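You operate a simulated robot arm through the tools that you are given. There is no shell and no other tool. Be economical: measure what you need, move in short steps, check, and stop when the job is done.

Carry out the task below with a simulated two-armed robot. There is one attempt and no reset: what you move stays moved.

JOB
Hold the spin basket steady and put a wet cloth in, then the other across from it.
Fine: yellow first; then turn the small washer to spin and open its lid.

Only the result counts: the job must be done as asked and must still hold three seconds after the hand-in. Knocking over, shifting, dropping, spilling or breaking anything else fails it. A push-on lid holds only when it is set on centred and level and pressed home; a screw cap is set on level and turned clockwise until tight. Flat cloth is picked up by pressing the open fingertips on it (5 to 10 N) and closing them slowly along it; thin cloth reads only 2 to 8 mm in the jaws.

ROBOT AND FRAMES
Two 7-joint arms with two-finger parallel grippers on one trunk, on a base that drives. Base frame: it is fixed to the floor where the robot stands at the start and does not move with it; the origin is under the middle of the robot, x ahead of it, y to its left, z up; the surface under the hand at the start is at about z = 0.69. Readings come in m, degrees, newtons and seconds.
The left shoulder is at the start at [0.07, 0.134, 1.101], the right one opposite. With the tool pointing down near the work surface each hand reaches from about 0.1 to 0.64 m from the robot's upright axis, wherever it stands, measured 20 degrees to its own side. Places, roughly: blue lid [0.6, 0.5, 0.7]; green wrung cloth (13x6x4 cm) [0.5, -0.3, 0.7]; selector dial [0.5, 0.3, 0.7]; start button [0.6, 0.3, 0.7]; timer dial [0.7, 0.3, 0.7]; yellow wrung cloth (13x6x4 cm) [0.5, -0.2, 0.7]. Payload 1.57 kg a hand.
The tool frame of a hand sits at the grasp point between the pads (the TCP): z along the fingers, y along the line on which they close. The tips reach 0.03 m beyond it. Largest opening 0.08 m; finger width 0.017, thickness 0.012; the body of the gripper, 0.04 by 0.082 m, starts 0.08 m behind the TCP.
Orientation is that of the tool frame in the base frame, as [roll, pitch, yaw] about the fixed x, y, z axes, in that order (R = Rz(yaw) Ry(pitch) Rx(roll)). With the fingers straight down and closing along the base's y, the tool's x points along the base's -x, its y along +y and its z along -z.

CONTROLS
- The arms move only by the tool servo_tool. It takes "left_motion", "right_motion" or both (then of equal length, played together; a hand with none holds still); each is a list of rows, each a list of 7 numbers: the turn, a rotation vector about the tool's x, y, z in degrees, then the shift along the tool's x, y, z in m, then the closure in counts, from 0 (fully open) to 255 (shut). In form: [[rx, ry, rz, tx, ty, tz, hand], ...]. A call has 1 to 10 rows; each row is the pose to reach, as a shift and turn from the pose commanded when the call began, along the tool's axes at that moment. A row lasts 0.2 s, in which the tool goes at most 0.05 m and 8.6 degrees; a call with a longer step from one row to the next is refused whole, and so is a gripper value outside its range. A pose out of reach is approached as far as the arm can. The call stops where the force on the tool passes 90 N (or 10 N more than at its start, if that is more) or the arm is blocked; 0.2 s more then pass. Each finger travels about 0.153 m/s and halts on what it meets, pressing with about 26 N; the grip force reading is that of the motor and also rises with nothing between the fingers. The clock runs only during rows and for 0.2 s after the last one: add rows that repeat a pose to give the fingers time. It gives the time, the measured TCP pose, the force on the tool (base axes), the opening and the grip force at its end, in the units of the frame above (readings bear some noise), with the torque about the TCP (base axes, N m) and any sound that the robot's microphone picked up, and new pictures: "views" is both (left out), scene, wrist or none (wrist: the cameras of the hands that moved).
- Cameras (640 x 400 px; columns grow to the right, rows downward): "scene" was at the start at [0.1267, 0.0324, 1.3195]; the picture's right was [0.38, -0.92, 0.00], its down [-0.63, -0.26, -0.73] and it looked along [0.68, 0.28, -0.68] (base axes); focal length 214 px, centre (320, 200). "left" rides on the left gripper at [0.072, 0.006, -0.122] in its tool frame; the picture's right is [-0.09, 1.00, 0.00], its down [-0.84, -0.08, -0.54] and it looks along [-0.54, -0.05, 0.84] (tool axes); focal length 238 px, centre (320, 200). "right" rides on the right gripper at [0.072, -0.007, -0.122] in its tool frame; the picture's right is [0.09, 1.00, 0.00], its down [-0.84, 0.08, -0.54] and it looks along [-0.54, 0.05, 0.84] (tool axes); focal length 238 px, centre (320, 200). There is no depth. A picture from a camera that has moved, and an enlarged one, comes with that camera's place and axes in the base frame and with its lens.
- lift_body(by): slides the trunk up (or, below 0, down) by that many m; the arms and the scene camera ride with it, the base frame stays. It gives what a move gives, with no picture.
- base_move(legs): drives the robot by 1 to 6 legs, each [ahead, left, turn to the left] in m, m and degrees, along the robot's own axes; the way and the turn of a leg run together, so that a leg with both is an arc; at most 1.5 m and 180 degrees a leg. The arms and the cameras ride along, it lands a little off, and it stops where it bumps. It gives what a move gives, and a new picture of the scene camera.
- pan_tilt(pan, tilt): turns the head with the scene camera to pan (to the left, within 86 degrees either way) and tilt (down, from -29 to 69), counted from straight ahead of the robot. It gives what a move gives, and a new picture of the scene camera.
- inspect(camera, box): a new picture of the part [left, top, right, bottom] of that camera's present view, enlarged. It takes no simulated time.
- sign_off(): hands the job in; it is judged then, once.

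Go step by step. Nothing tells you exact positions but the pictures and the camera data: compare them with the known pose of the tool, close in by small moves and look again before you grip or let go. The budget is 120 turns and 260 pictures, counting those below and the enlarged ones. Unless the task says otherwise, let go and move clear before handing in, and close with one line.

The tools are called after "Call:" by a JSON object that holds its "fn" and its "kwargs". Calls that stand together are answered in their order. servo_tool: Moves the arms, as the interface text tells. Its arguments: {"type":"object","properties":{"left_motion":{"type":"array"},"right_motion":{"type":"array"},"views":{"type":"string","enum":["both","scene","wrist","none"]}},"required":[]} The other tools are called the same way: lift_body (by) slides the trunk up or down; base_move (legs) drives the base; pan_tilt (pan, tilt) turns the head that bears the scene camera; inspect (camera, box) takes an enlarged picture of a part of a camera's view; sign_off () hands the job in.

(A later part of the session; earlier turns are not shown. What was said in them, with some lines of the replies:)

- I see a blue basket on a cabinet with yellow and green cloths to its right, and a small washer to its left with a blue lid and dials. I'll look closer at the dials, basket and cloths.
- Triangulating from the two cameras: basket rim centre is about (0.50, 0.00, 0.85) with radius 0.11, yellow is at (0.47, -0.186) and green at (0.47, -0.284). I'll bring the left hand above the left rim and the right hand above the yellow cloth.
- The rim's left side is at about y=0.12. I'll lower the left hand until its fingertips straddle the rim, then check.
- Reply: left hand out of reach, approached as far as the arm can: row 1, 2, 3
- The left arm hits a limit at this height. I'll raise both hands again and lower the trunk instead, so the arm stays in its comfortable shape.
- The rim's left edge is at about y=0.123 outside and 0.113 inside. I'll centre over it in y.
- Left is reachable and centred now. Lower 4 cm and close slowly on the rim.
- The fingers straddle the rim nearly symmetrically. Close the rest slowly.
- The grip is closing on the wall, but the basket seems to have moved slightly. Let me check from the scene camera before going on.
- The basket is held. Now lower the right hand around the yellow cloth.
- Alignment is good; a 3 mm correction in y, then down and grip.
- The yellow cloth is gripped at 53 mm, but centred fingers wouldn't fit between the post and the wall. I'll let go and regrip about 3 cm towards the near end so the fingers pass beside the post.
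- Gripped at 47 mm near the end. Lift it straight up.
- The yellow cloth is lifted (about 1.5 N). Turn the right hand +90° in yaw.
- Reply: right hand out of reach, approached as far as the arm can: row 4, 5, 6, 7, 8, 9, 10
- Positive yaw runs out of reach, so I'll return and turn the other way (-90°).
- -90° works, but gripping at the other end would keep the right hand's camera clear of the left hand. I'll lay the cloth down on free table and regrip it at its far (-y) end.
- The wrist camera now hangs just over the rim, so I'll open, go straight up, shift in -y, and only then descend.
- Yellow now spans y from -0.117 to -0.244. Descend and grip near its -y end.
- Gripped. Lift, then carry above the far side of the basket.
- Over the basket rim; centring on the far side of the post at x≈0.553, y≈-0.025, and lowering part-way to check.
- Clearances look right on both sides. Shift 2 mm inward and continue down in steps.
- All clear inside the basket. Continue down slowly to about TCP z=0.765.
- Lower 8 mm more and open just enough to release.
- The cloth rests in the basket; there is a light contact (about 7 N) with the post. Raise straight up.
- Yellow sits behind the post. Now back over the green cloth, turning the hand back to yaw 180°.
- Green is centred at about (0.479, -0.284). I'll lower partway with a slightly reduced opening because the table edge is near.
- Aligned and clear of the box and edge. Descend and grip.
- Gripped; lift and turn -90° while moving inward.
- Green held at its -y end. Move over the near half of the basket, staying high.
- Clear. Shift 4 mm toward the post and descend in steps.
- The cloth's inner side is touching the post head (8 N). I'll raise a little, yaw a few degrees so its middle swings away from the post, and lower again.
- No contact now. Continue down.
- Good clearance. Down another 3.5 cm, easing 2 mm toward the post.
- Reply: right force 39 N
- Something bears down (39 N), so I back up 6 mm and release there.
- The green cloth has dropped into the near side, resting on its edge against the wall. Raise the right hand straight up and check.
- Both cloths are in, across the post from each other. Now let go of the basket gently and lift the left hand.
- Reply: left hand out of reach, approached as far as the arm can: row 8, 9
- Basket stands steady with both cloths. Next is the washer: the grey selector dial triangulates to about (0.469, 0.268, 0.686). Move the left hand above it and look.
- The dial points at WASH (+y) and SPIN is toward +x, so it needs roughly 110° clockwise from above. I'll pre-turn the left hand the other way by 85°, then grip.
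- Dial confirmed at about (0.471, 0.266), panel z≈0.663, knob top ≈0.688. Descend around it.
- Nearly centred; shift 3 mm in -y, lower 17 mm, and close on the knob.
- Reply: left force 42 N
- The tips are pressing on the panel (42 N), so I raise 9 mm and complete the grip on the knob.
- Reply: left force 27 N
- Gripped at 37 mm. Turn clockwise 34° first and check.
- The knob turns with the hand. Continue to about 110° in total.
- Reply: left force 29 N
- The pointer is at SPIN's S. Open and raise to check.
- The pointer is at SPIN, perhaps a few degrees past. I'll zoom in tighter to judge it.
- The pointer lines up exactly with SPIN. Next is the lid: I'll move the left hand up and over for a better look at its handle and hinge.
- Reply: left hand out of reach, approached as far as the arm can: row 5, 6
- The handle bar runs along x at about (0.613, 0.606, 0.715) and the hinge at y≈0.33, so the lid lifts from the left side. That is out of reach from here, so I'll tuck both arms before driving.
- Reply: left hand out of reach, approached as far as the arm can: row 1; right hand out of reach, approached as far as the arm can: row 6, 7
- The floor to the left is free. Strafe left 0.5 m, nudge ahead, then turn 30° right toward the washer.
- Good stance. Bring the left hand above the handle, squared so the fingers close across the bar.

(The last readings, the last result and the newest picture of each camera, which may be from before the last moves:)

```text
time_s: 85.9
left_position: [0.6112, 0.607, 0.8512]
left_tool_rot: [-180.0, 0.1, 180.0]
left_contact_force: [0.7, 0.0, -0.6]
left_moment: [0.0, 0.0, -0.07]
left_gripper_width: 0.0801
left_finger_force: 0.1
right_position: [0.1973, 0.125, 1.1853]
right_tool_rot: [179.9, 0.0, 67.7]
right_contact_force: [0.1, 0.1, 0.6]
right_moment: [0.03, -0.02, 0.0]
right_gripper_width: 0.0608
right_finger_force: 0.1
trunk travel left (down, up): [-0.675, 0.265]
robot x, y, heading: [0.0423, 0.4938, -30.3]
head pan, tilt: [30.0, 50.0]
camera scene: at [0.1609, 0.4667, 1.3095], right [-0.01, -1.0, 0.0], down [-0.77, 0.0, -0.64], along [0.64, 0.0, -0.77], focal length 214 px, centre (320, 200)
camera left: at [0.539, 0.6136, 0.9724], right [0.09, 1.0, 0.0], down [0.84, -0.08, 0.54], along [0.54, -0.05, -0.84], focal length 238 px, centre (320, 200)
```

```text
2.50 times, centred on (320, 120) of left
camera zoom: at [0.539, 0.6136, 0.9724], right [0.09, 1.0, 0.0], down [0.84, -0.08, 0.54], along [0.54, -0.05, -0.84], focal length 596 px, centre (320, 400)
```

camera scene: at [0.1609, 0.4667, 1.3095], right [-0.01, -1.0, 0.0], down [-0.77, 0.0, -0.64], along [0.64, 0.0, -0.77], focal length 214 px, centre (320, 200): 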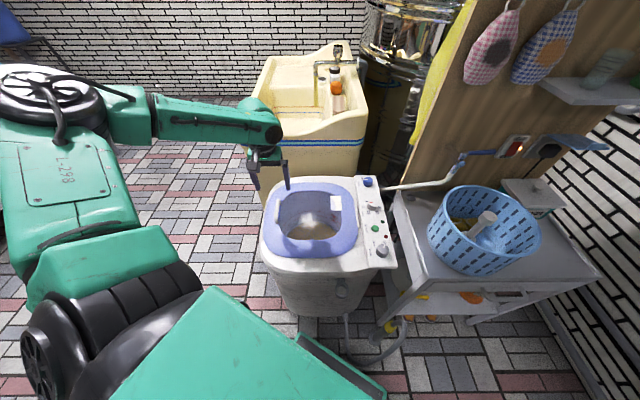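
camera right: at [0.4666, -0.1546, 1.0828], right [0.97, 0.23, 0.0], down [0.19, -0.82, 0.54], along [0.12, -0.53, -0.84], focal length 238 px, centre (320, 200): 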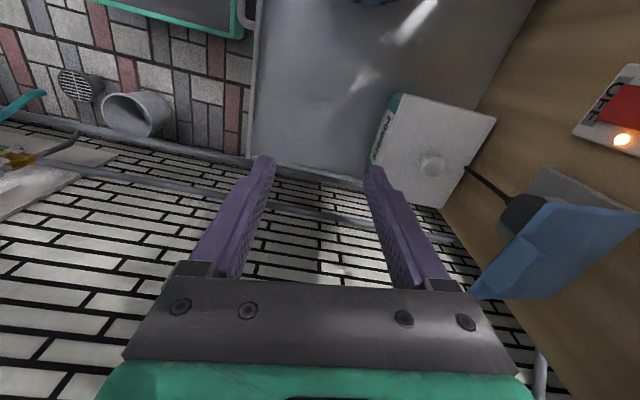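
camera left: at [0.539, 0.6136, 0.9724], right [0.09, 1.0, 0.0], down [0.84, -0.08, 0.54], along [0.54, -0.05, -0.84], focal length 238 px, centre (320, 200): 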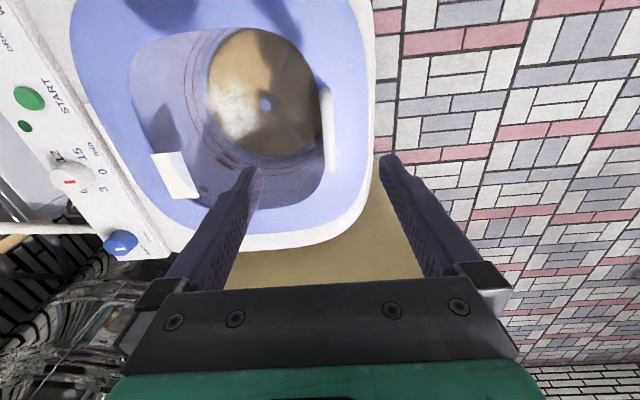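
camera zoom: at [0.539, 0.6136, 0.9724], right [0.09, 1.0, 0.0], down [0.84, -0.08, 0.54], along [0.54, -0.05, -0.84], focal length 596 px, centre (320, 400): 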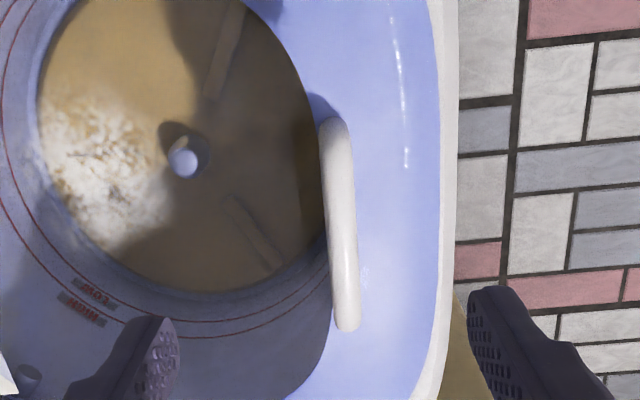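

The bar is along x at y≈0.616, centre x≈0.618, z≈0.71. Centre on it and descend to straddle it.

Call:
{"fn": "servo_tool", "kwargs": {"left_motion": [[0, 0, 0, -0.003, 0.009, 0.04, 0], [0, 0, 0, -0.006, 0.009, 0.08, 40], [0, 0, 0, -0.006, 0.009, 0.11, 80], [0, 0, 0, -0.006, 0.009, 0.122, 100], [0, 0, 0, -0.006, 0.009, 0.122, 100]], "views": "wrist"}}

Call:
{"fn": "inspect", "kwargs": {"camera": "left", "box": [220, 60, 420, 210]}}

Call:
{"fn": "inspect", "kwargs": {"camera": "scene", "box": [235, 140, 335, 230]}}

```text
time_s: 87.1
left_position: [0.6183, 0.6157, 0.7288]
left_tool_rot: [-179.9, 0.2, -180.0]
left_contact_force: [-0.1, -0.1, 0.2]
left_moment: [0.02, -0.01, 0.03]
left_gripper_width: 0.0487
left_finger_force: 0.0
right_position: [0.1981, 0.1241, 1.1841]
right_tool_rot: [179.9, 0.0, 67.8]
right_contact_force: [0.1, 0.2, -0.2]
right_moment: [-0.01, 0.0, 0.01]
right_gripper_width: 0.0611
right_finger_force: 0.0
trunk travel left (down, up): [-0.675, 0.265]
robot x, y, heading: [0.0416, 0.492, -30.4]
head pan, tilt: [30.0, 50.0]
camera left: at [0.5454, 0.6225, 0.8503], right [0.09, 1.0, 0.0], down [0.84, -0.08, 0.54], along [0.54, -0.05, -0.84], focal length 238 px, centre (320, 200)
```

left: 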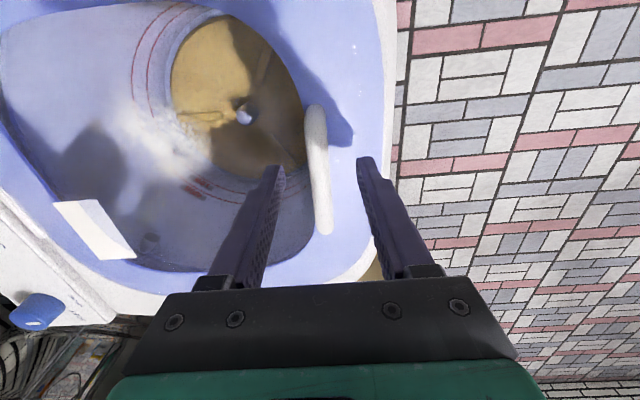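

```text
2.67 times, centred on (320, 135) of left
camera zoom: at [0.5454, 0.6225, 0.8503], right [0.09, 1.0, 0.0], down [0.84, -0.08, 0.54], along [0.54, -0.05, -0.84], focal length 636 px, centre (320, 373)
```

zoom: 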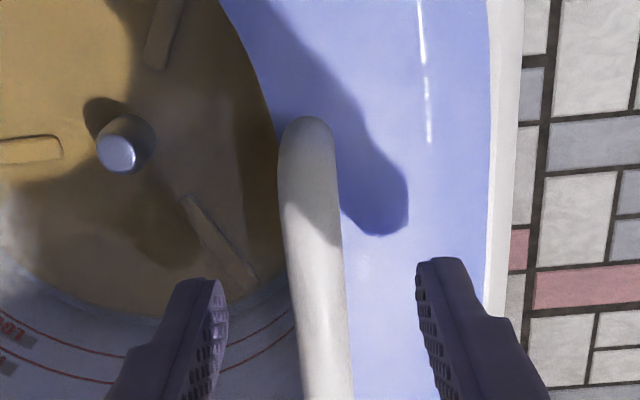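

```text
4.44 times, centred on (285, 185) of scene
camera zoom: at [0.1609, 0.4668, 1.3095], right [-0.01, -1.0, 0.0], down [-0.77, 0.0, -0.64], along [0.64, 0.0, -0.77], focal length 953 px, centre (476, 267)
```

zoom: 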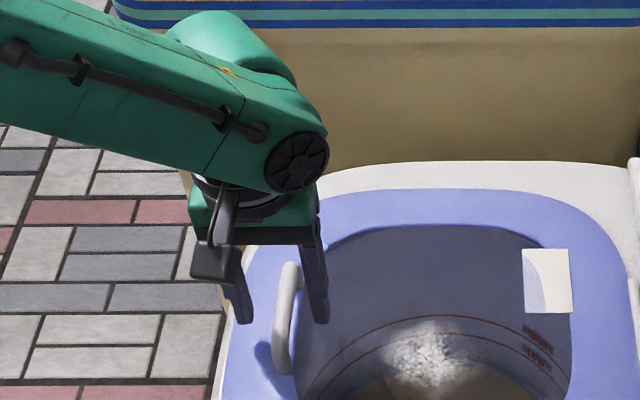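

The bar is centred between the fingers. Lower 6 mm and close on it.

Call:
{"fn": "servo_tool", "kwargs": {"left_motion": [[0, 0, 0, 0, 0.001, 0.006, 100], [0, 0, 0, 0, 0.001, 0.006, 140], [0, 0, 0, 0, 0.001, 0.006, 170], [0, 0, 0, 0, 0.001, 0.006, 195], [0, 0, 0, 0, 0.001, 0.006, 215], [0, 0, 0, 0, 0.001, 0.006, 235], [0, 0, 0, 0, 0.001, 0.006, 235]], "views": "wrist"}}

```text
time_s: 88.7
left_position: [0.6188, 0.6157, 0.7235]
left_tool_rot: [-180.0, 0.1, -180.0]
left_contact_force: [-0.9, -6.9, -2.3]
left_moment: [-0.12, -0.1, 0.02]
left_gripper_width: 0.0137
left_finger_force: 30.1
right_position: [0.1982, 0.1233, 1.1852]
right_tool_rot: [180.0, -0.2, 67.6]
right_contact_force: [0.3, -0.9, 0.1]
right_moment: [-0.01, -0.02, -0.02]
right_gripper_width: 0.0614
right_finger_force: 0.1
trunk travel left (down, up): [-0.675, 0.265]
robot x, y, heading: [0.0386, 0.4923, -30.3]
head pan, tilt: [30.0, 50.0]
camera left: at [0.5458, 0.6224, 0.8449], right [0.09, 1.0, 0.0], down [0.84, -0.08, 0.54], along [0.54, -0.05, -0.84], focal length 238 px, centre (320, 200)
```

left: 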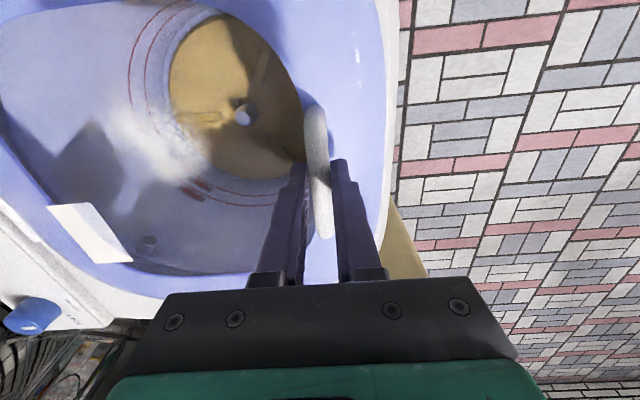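

The handle is held (13.7 mm). To leave room for the fingertips above the lid as it pivots, I regrip 7 mm higher.

Call:
{"fn": "servo_tool", "kwargs": {"left_motion": [[0, 0, 0, 0, 0, 0, 205], [0, 0, 0, 0, -0.002, -0.007, 195], [0, 0, 0, 0, -0.002, -0.007, 195], [0, 0, 0, 0, -0.002, -0.007, 220], [0, 0, 0, 0, -0.002, -0.007, 240], [0, 0, 0, 0, -0.002, -0.007, 240]], "views": "none"}}

Call:
{"fn": "servo_tool", "kwargs": {"left_motion": [[0, 0, 0, 0, -0.0025, -0.0197, 240], [0, 0, 0, 0, -0.0069, -0.0394, 240], [0, 0, 0, 0, -0.013, -0.0585, 240], [0, 0, 0, 0, -0.0193, -0.0774, 240], [0, 0, 0, 0, -0.0193, -0.0774, 240]], "views": "both"}}

```text
time_s: 90.1
left_position: [0.6189, 0.6162, 0.7308]
left_tool_rot: [-180.0, 0.0, -180.0]
left_contact_force: [-0.2, 2.3, 0.5]
left_moment: [0.11, 0.24, 0.0]
left_gripper_width: 0.0135
left_finger_force: 29.5
right_position: [0.1978, 0.1264, 1.1852]
right_tool_rot: [179.9, 0.0, 67.6]
right_contact_force: [0.6, 0.7, 0.2]
right_moment: [0.0, 0.03, 0.01]
right_gripper_width: 0.0612
right_finger_force: 0.1
trunk travel left (down, up): [-0.675, 0.265]
robot x, y, heading: [0.0429, 0.4929, -30.3]
head pan, tilt: [30.0, 50.0]
```

```text
time_s: 91.3
left_position: [0.6193, 0.5936, 0.8085]
left_tool_rot: [-179.8, 0.1, -180.0]
left_contact_force: [-4.9, -7.2, -5.2]
left_moment: [-0.19, 0.1, 0.15]
left_gripper_width: 0.0135
left_finger_force: 30.0
right_position: [0.1976, 0.1241, 1.1842]
right_tool_rot: [-180.0, -0.1, 67.6]
right_contact_force: [-0.2, -0.7, 0.4]
right_moment: [-0.01, -0.03, 0.03]
right_gripper_width: 0.0613
right_finger_force: 0.0
trunk travel left (down, up): [-0.675, 0.265]
robot x, y, heading: [0.0438, 0.4909, -30.4]
head pan, tilt: [30.0, 50.0]
camera scene: at [0.1608, 0.4653, 1.3094], right [-0.01, -1.0, 0.0], down [-0.77, 0.01, -0.64], along [0.64, 0.0, -0.77], focal length 214 px, centre (320, 200)
camera left: at [0.5456, 0.6007, 0.9307], right [0.09, 1.0, 0.0], down [0.84, -0.08, 0.54], along [0.54, -0.05, -0.84], focal length 238 px, centre (320, 200)
```

scene: 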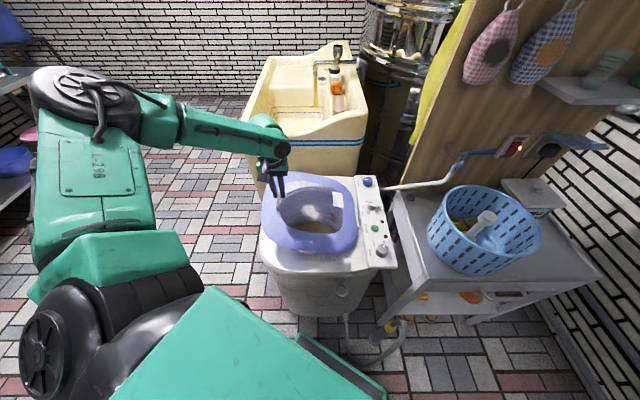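
left: 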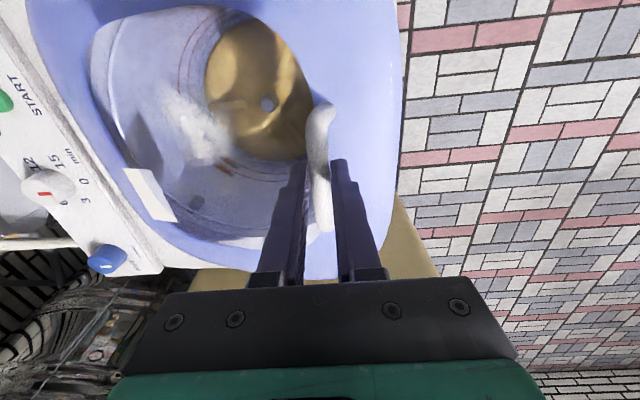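

The lid is opening smoothly with small forces. Continue along the arc.

Call:
{"fn": "servo_tool", "kwargs": {"left_motion": [[0, 0, 0, 0, -0.0115, -0.017, 240], [0, 0, 0, 0, -0.0228, -0.0337, 240], [0, 0, 0, 0, -0.0345, -0.0495, 240], [0, 0, 0, 0, -0.0463, -0.0649, 240], [0, 0, 0, 0, -0.06, -0.079, 240], [0, 0, 0, 0, -0.0739, -0.0925, 240], [0, 0, 0, 0, -0.0739, -0.0925, 240]], "views": "both"}}

```text
time_s: 92.9
left_position: [0.6187, 0.5261, 0.9021]
left_tool_rot: [-179.7, 0.3, -179.9]
left_contact_force: [5.5, 19.5, 21.4]
left_moment: [0.46, -0.12, 0.33]
left_gripper_width: 0.014
left_finger_force: 30.4
right_position: [0.1968, 0.1303, 1.187]
right_tool_rot: [179.8, 0.2, 67.7]
right_contact_force: [-0.2, 0.1, -0.4]
right_moment: [-0.01, 0.0, 0.0]
right_gripper_width: 0.0614
right_finger_force: 0.2
trunk travel left (down, up): [-0.675, 0.265]
robot x, y, heading: [0.0399, 0.4936, -30.4]
head pan, tilt: [30.0, 50.0]
camera scene: at [0.1583, 0.4722, 1.3099], right [-0.01, -1.0, 0.0], down [-0.76, 0.0, -0.64], along [0.64, -0.01, -0.76], focal length 214 px, centre (320, 200)
camera left: at [0.5441, 0.5321, 1.0234], right [0.09, 1.0, 0.0], down [0.83, -0.08, 0.55], along [0.54, -0.05, -0.84], focal length 238 px, centre (320, 200)
```

scene: 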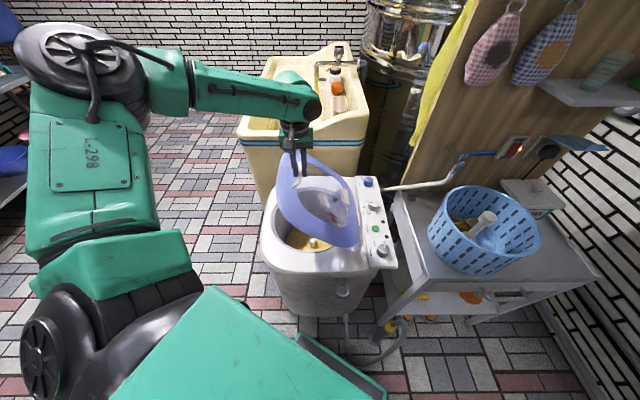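
left: 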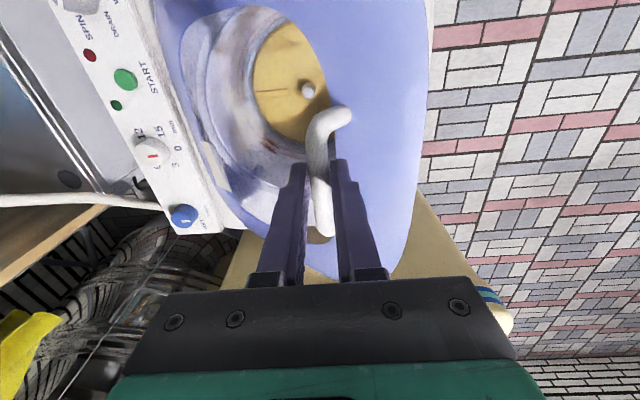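

The pull was a bit inward (29 N radial). Refitting the circle gives hinge y≈0.330 and radius 0.289, so I continue on the corrected arc.

Call:
{"fn": "servo_tool", "kwargs": {"left_motion": [[0, 0, 0, 0, -0.0024, -0.0077, 240], [0, 0, 0, 0, -0.018, -0.0205, 240], [0, 0, 0, 0, -0.0346, -0.032, 240], [0, 0, 0, 0, -0.052, -0.0425, 240], [0, 0, 0, 0, -0.0699, -0.0515, 240], [0, 0, 0, 0, -0.0885, -0.0595, 240], [0, 0, 0, 0, -0.1075, -0.066, 240], [0, 0, 0, 0, -0.1075, -0.066, 240]], "views": "both"}}

```text
time_s: 94.7
left_position: [0.6174, 0.4142, 0.9685]
left_tool_rot: [-179.9, 0.0, -180.0]
left_contact_force: [-4.8, 0.2, -2.5]
left_moment: [-0.08, 0.07, 0.35]
left_gripper_width: 0.0134
left_finger_force: 30.4
right_position: [0.1964, 0.1248, 1.1847]
right_tool_rot: [179.9, 0.0, 67.6]
right_contact_force: [0.2, -0.2, -0.4]
right_moment: [0.01, 0.02, 0.0]
right_gripper_width: 0.0612
right_finger_force: 0.1
trunk travel left (down, up): [-0.675, 0.265]
robot x, y, heading: [0.0416, 0.4939, -30.4]
head pan, tilt: [30.0, 50.0]
camera scene: at [0.1599, 0.4668, 1.3095], right [-0.01, -1.0, 0.0], down [-0.77, 0.0, -0.64], along [0.64, 0.0, -0.77], focal length 214 px, centre (320, 200)
camera left: at [0.5447, 0.4206, 1.0882], right [0.09, 1.0, 0.0], down [0.84, -0.08, 0.54], along [0.54, -0.05, -0.84], focal length 238 px, centre (320, 200)
```

scene: 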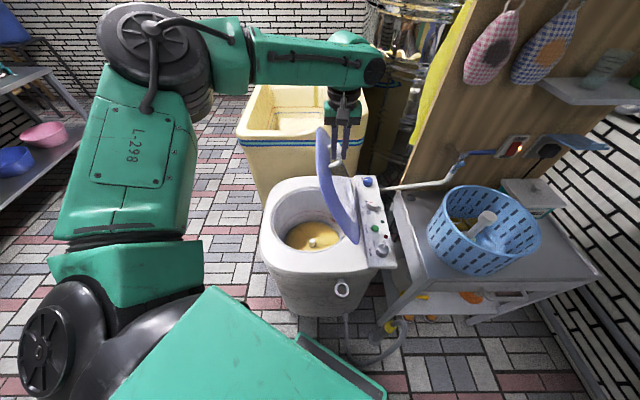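
left: 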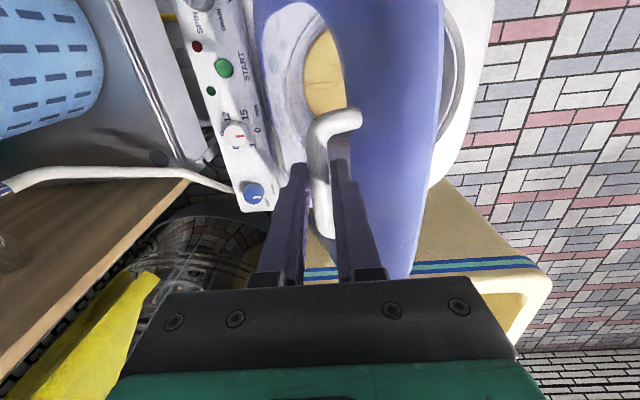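

Very low force; the lid is about 65° open. Continue past vertical.

Call:
{"fn": "servo_tool", "kwargs": {"left_motion": [[0, 0, 0, 0, -0.0195, -0.005, 240], [0, 0, 0, 0, -0.0393, -0.009, 240], [0, 0, 0, 0, -0.0594, -0.0113, 240], [0, 0, 0, 0, -0.0795, -0.0126, 240], [0, 0, 0, 0, -0.0996, -0.0122, 240], [0, 0, 0, 0, -0.1197, -0.0104, 240], [0, 0, 0, 0, -0.1197, -0.0104, 240]], "views": "both"}}

```text
time_s: 96.3
left_position: [0.6016, 0.3648, 0.9757]
left_tool_rot: [-179.6, 0.8, -179.6]
left_contact_force: [62.2, 4.0, 23.6]
left_moment: [0.37, -0.61, -0.54]
left_gripper_width: 0.0157
left_finger_force: 31.2
left hand out of reach, approached as far as the arm can: row 2, 3, 4, 5, 6, 7
right_position: [0.2113, 0.1266, 1.1845]
right_tool_rot: [-179.4, 0.3, 67.7]
right_contact_force: [-0.6, -0.4, 0.1]
right_moment: [0.05, -0.01, -0.01]
right_gripper_width: 0.0613
right_finger_force: 0.1
trunk travel left (down, up): [-0.675, 0.265]
robot x, y, heading: [0.0396, 0.4926, -30.3]
head pan, tilt: [30.0, 50.0]
camera scene: at [0.1755, 0.469, 1.3083], right [-0.01, -1.0, 0.0], down [-0.77, 0.0, -0.63], along [0.63, -0.01, -0.77], focal length 214 px, centre (320, 200)
camera left: at [0.5273, 0.3722, 1.0955], right [0.08, 1.0, 0.0], down [0.83, -0.07, 0.55], along [0.55, -0.05, -0.83], focal length 238 px, centre (320, 200)
```

scene: 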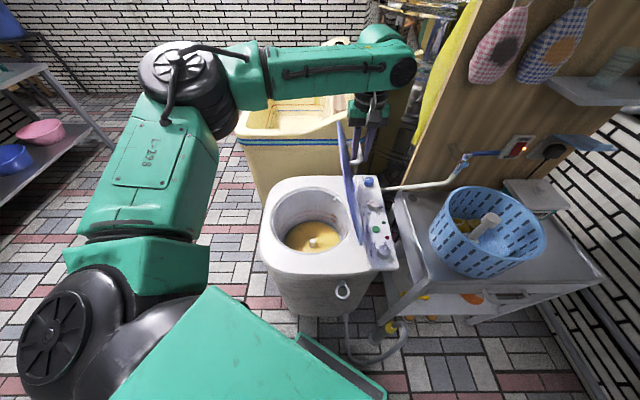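
left: 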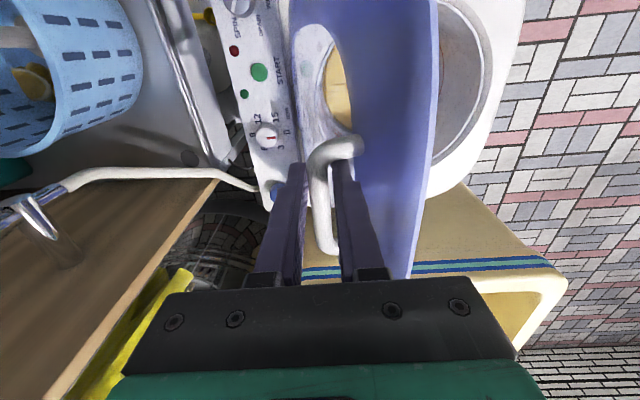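

The arm is at its limit with the lid nearly upright. Motion over the top is almost horizontal, so I'll carry the lid past vertical by driving the base sideways with the hand still holding, keeping clear of the hose.

Call:
{"fn": "base_move", "kwargs": {"legs": [[0.035, -0.044, 0]]}}

```text
time_s: 97.2
left_position: [0.6037, 0.3111, 0.9738]
left_tool_rot: [-179.9, 0.2, -179.7]
left_contact_force: [42.3, 0.5, 13.0]
left_moment: [0.25, -0.25, -0.19]
left_gripper_width: 0.0162
left_finger_force: 31.6
right_position: [0.2154, 0.073, 1.1848]
right_tool_rot: [-179.7, 0.4, 67.7]
right_contact_force: [0.9, 0.8, -0.4]
right_moment: [-0.03, 0.01, 0.01]
right_gripper_width: 0.0612
right_finger_force: 0.0
trunk travel left (down, up): [-0.675, 0.265]
robot x, y, heading: [0.0489, 0.4348, -30.3]
head pan, tilt: [30.0, 50.0]
camera scene: at [0.179, 0.415, 1.3084], right [-0.01, -1.0, 0.0], down [-0.77, 0.0, -0.64], along [0.64, -0.01, -0.77], focal length 214 px, centre (320, 200)
```

scene: 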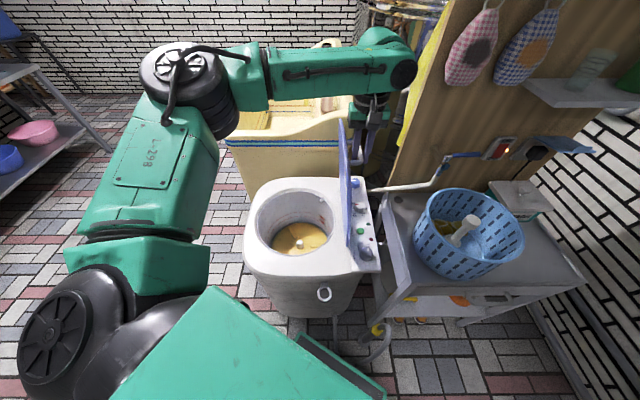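

The lid is about upright. Repeat the same short drive.

Call:
{"fn": "base_move", "kwargs": {"legs": [[0.036, -0.043, 0]]}}

Call:
{"fn": "inspect", "kwargs": {"camera": "scene", "box": [280, 110, 440, 270]}}

```text
time_s: 98.2
left_position: [0.6061, 0.2621, 0.977]
left_tool_rot: [179.8, 0.5, -179.6]
left_contact_force: [-0.4, 36.2, -8.7]
left_moment: [0.65, 0.42, 0.14]
left_gripper_width: 0.0367
left_finger_force: 17.5
right_position: [0.2152, 0.0235, 1.1866]
right_tool_rot: [180.0, 0.6, 67.7]
right_contact_force: [0.3, -0.4, 0.0]
right_moment: [0.01, -0.01, 0.01]
right_gripper_width: 0.0612
right_finger_force: 0.2
trunk travel left (down, up): [-0.675, 0.265]
robot x, y, heading: [0.0606, 0.3812, -30.3]
head pan, tilt: [30.0, 50.0]
camera scene: at [0.1799, 0.366, 1.3095], right [-0.01, -1.0, 0.01], down [-0.77, 0.0, -0.64], along [0.64, -0.01, -0.77], focal length 214 px, centre (320, 200)
```

scene: 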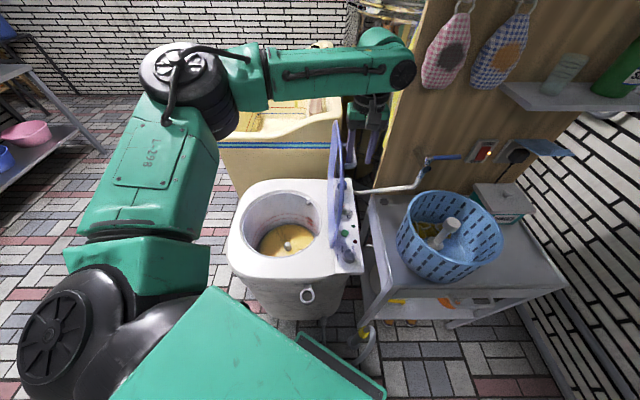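

```text
2.50 times, centred on (360, 190) of scene
camera zoom: at [0.1799, 0.366, 1.3095], right [-0.01, -1.0, 0.01], down [-0.77, 0.0, -0.64], along [0.64, -0.01, -0.77], focal length 536 px, centre (220, 225)
```

zoom: 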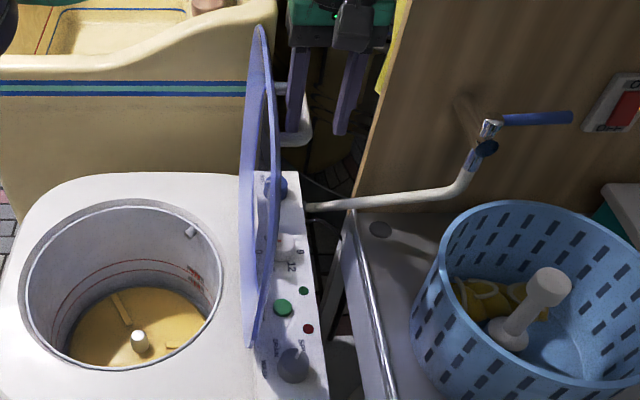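

The lid has reached its stop just past vertical, and the finger behind the bar is pulling it against the stop. I'll set the grip to its present width and ease back a little to unload before lifting out.

Call:
{"fn": "servo_tool", "kwargs": {"left_motion": [[0, 0, 0, 0, 0, 0, 150], [0, 0, 0, 0, 0.004, 0, 140], [0, 0, 0, 0, 0.004, 0, 140]], "views": "wrist"}}

Call:
{"fn": "inspect", "kwargs": {"camera": "left", "box": [230, 80, 430, 240]}}

```text
time_s: 99.0
left_position: [0.6057, 0.2604, 0.9766]
left_tool_rot: [179.2, 0.4, -179.6]
left_contact_force: [3.4, 5.7, 1.0]
left_moment: [0.19, -0.06, -0.07]
left_gripper_width: 0.0415
left_finger_force: 2.7
right_position: [0.2157, 0.0168, 1.1851]
right_tool_rot: [-179.9, 0.2, 67.8]
right_contact_force: [-0.2, -1.2, -0.2]
right_moment: [0.01, -0.02, 0.02]
right_gripper_width: 0.0612
right_finger_force: 0.0
trunk travel left (down, up): [-0.675, 0.265]
robot x, y, heading: [0.0605, 0.3806, -30.3]
head pan, tilt: [30.0, 50.0]
camera left: at [0.5313, 0.2658, 1.0977], right [0.09, 1.0, 0.01], down [0.83, -0.08, 0.55], along [0.55, -0.04, -0.84], focal length 238 px, centre (320, 200)
```

left: 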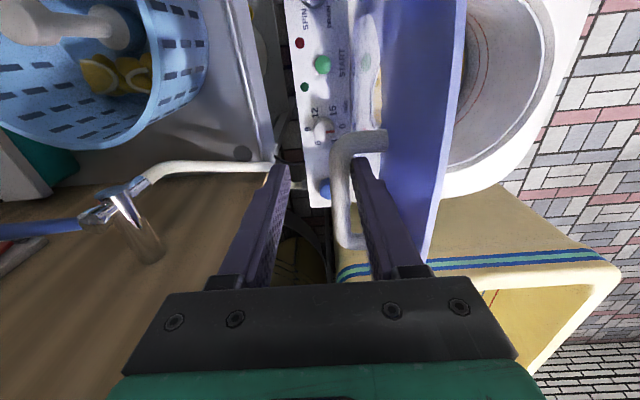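

```text
2.50 times, centred on (330, 160) of left
camera zoom: at [0.5313, 0.2658, 1.0977], right [0.09, 1.0, 0.01], down [0.83, -0.08, 0.55], along [0.55, -0.04, -0.84], focal length 596 px, centre (295, 300)
```

zoom: 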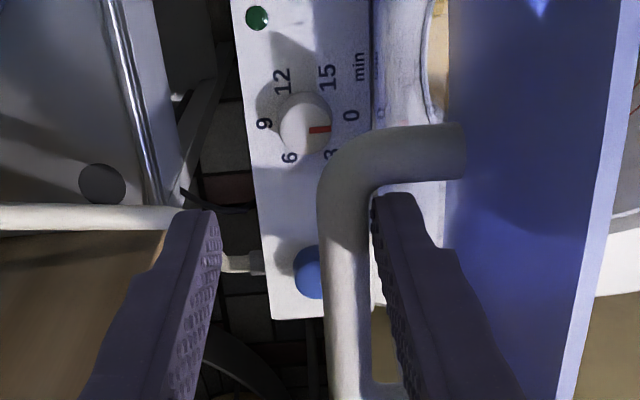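

The finger behind the bar is free of the lid. Raise it straight out using the trunk, which avoids any sideways drift.

Call:
{"fn": "lift_body", "kwargs": {"by": 0.12}}

Call:
{"fn": "inspect", "kwargs": {"camera": "scene", "box": [260, 130, 440, 310]}}

Call:
{"fn": "inspect", "kwargs": {"camera": "left", "box": [0, 0, 640, 400]}}

```text
time_s: 100.5
left_position: [0.605, 0.2601, 1.0959]
left_tool_rot: [179.3, 0.4, -179.6]
left_contact_force: [0.0, -0.1, 0.6]
left_moment: [0.01, -0.01, 0.02]
left_gripper_width: 0.0361
left_finger_force: 0.1
right_position: [0.2154, 0.0144, 1.3054]
right_tool_rot: [-180.0, 0.0, 67.8]
right_contact_force: [-0.4, -0.1, 0.3]
right_moment: [-0.01, 0.03, -0.01]
right_gripper_width: 0.0613
right_finger_force: 0.1
trunk travel left (down, up): [-0.795, 0.145]
robot x, y, heading: [0.0568, 0.3828, -30.2]
head pan, tilt: [30.0, 50.0]
```

```text
2.22 times, centred on (350, 220) of scene
camera zoom: at [0.1785, 0.3565, 1.4294], right [-0.01, -1.0, 0.0], down [-0.77, 0.0, -0.64], along [0.64, 0.0, -0.77], focal length 477 px, centre (253, 156)
```

zoom: 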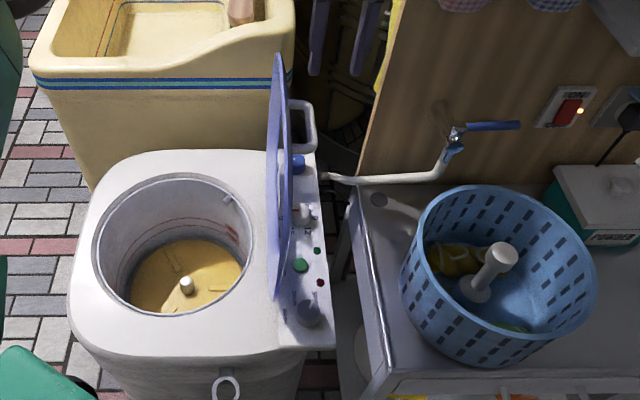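

```text
1.00 times, centred on (320, 200) of left (not enlarged: the box is as wide or as high as the picture)
camera zoom: at [0.5307, 0.2646, 1.2177], right [0.09, 1.0, 0.01], down [0.83, -0.08, 0.55], along [0.55, -0.04, -0.84], focal length 238 px, centre (320, 200)
```

zoom: 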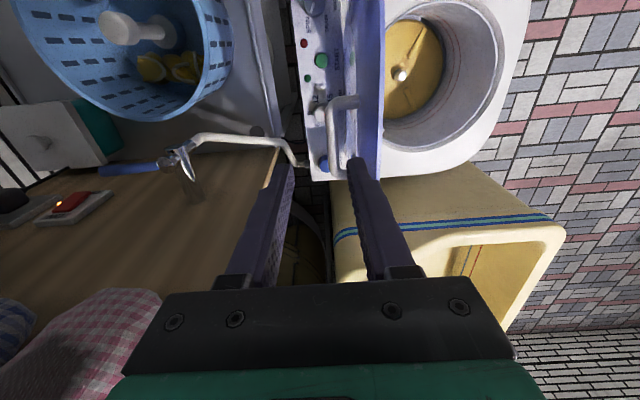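

The lid stands open by itself and the hand is clear above it. Back the robot away a bit and do a final check of the lid, dial and basket.

Call:
{"fn": "base_move", "kwargs": {"legs": [[-0.2, 0, 0]]}}

Call:
{"fn": "inspect", "kwargs": {"camera": "scene", "box": [280, 120, 440, 280]}}

Call:
{"fn": "inspect", "kwargs": {"camera": "left", "box": [0, 0, 320, 200]}}

```text
time_s: 102.1
left_position: [0.4348, 0.3594, 1.0964]
left_tool_rot: [179.2, 0.4, -179.7]
left_contact_force: [0.1, 0.1, -0.6]
left_moment: [0.0, 0.04, 0.04]
left_gripper_width: 0.0362
left_finger_force: 0.0
right_position: [0.0458, 0.1149, 1.303]
right_tool_rot: [-179.9, 0.0, 67.8]
right_contact_force: [-0.8, -0.4, 0.1]
right_moment: [-0.01, 0.0, 0.02]
right_gripper_width: 0.0611
right_finger_force: 0.1
trunk travel left (down, up): [-0.795, 0.145]
robot x, y, heading: [-0.1124, 0.4846, -30.2]
head pan, tilt: [30.0, 50.0]
camera scene: at [0.0091, 0.4554, 1.4291], right [-0.01, -1.0, 0.0], down [-0.77, 0.01, -0.64], along [0.64, 0.0, -0.77], focal length 214 px, centre (320, 200)
```

scene: 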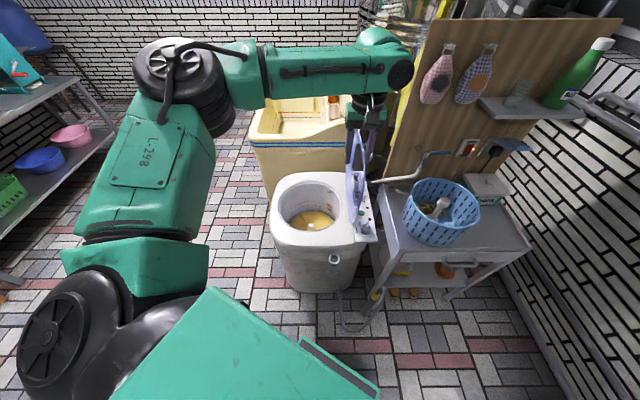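

```text
2.50 times, centred on (360, 200) of scene
camera zoom: at [0.0091, 0.4554, 1.4291], right [-0.01, -1.0, 0.0], down [-0.77, 0.01, -0.64], along [0.64, 0.0, -0.77], focal length 536 px, centre (220, 200)
```

zoom: 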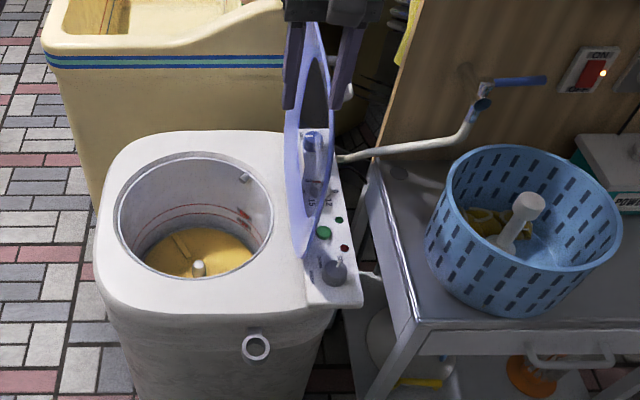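

```text
2.00 times, centred on (160, 100) of left
camera zoom: at [0.3609, 0.3639, 1.2165], right [0.09, 1.0, 0.01], down [0.83, -0.08, 0.55], along [0.55, -0.03, -0.84], focal length 477 px, centre (640, 400)
```

zoom: 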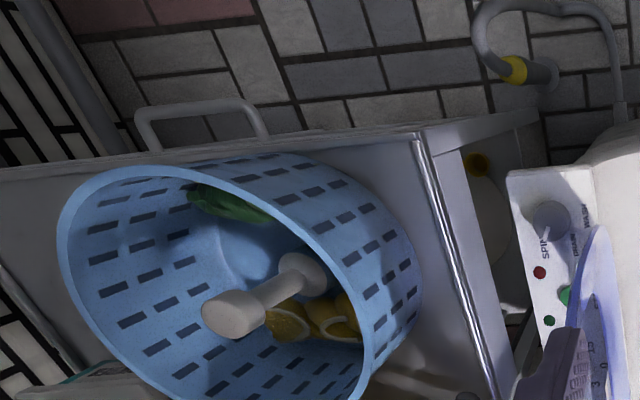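

The lid stands open, the dial points to SPIN, and the yellow and green cloths lie on opposite sides of the post in the upright basket. Both hands are clear, so I'm handing in.

Call:
{"fn": "sign_off", "kwargs": {}}

```text
The job is handed in.
```

The job is handed in: I held the basket while the yellow cloth and then the green went in across from it, the washer dial is at SPIN, and its lid stands open.
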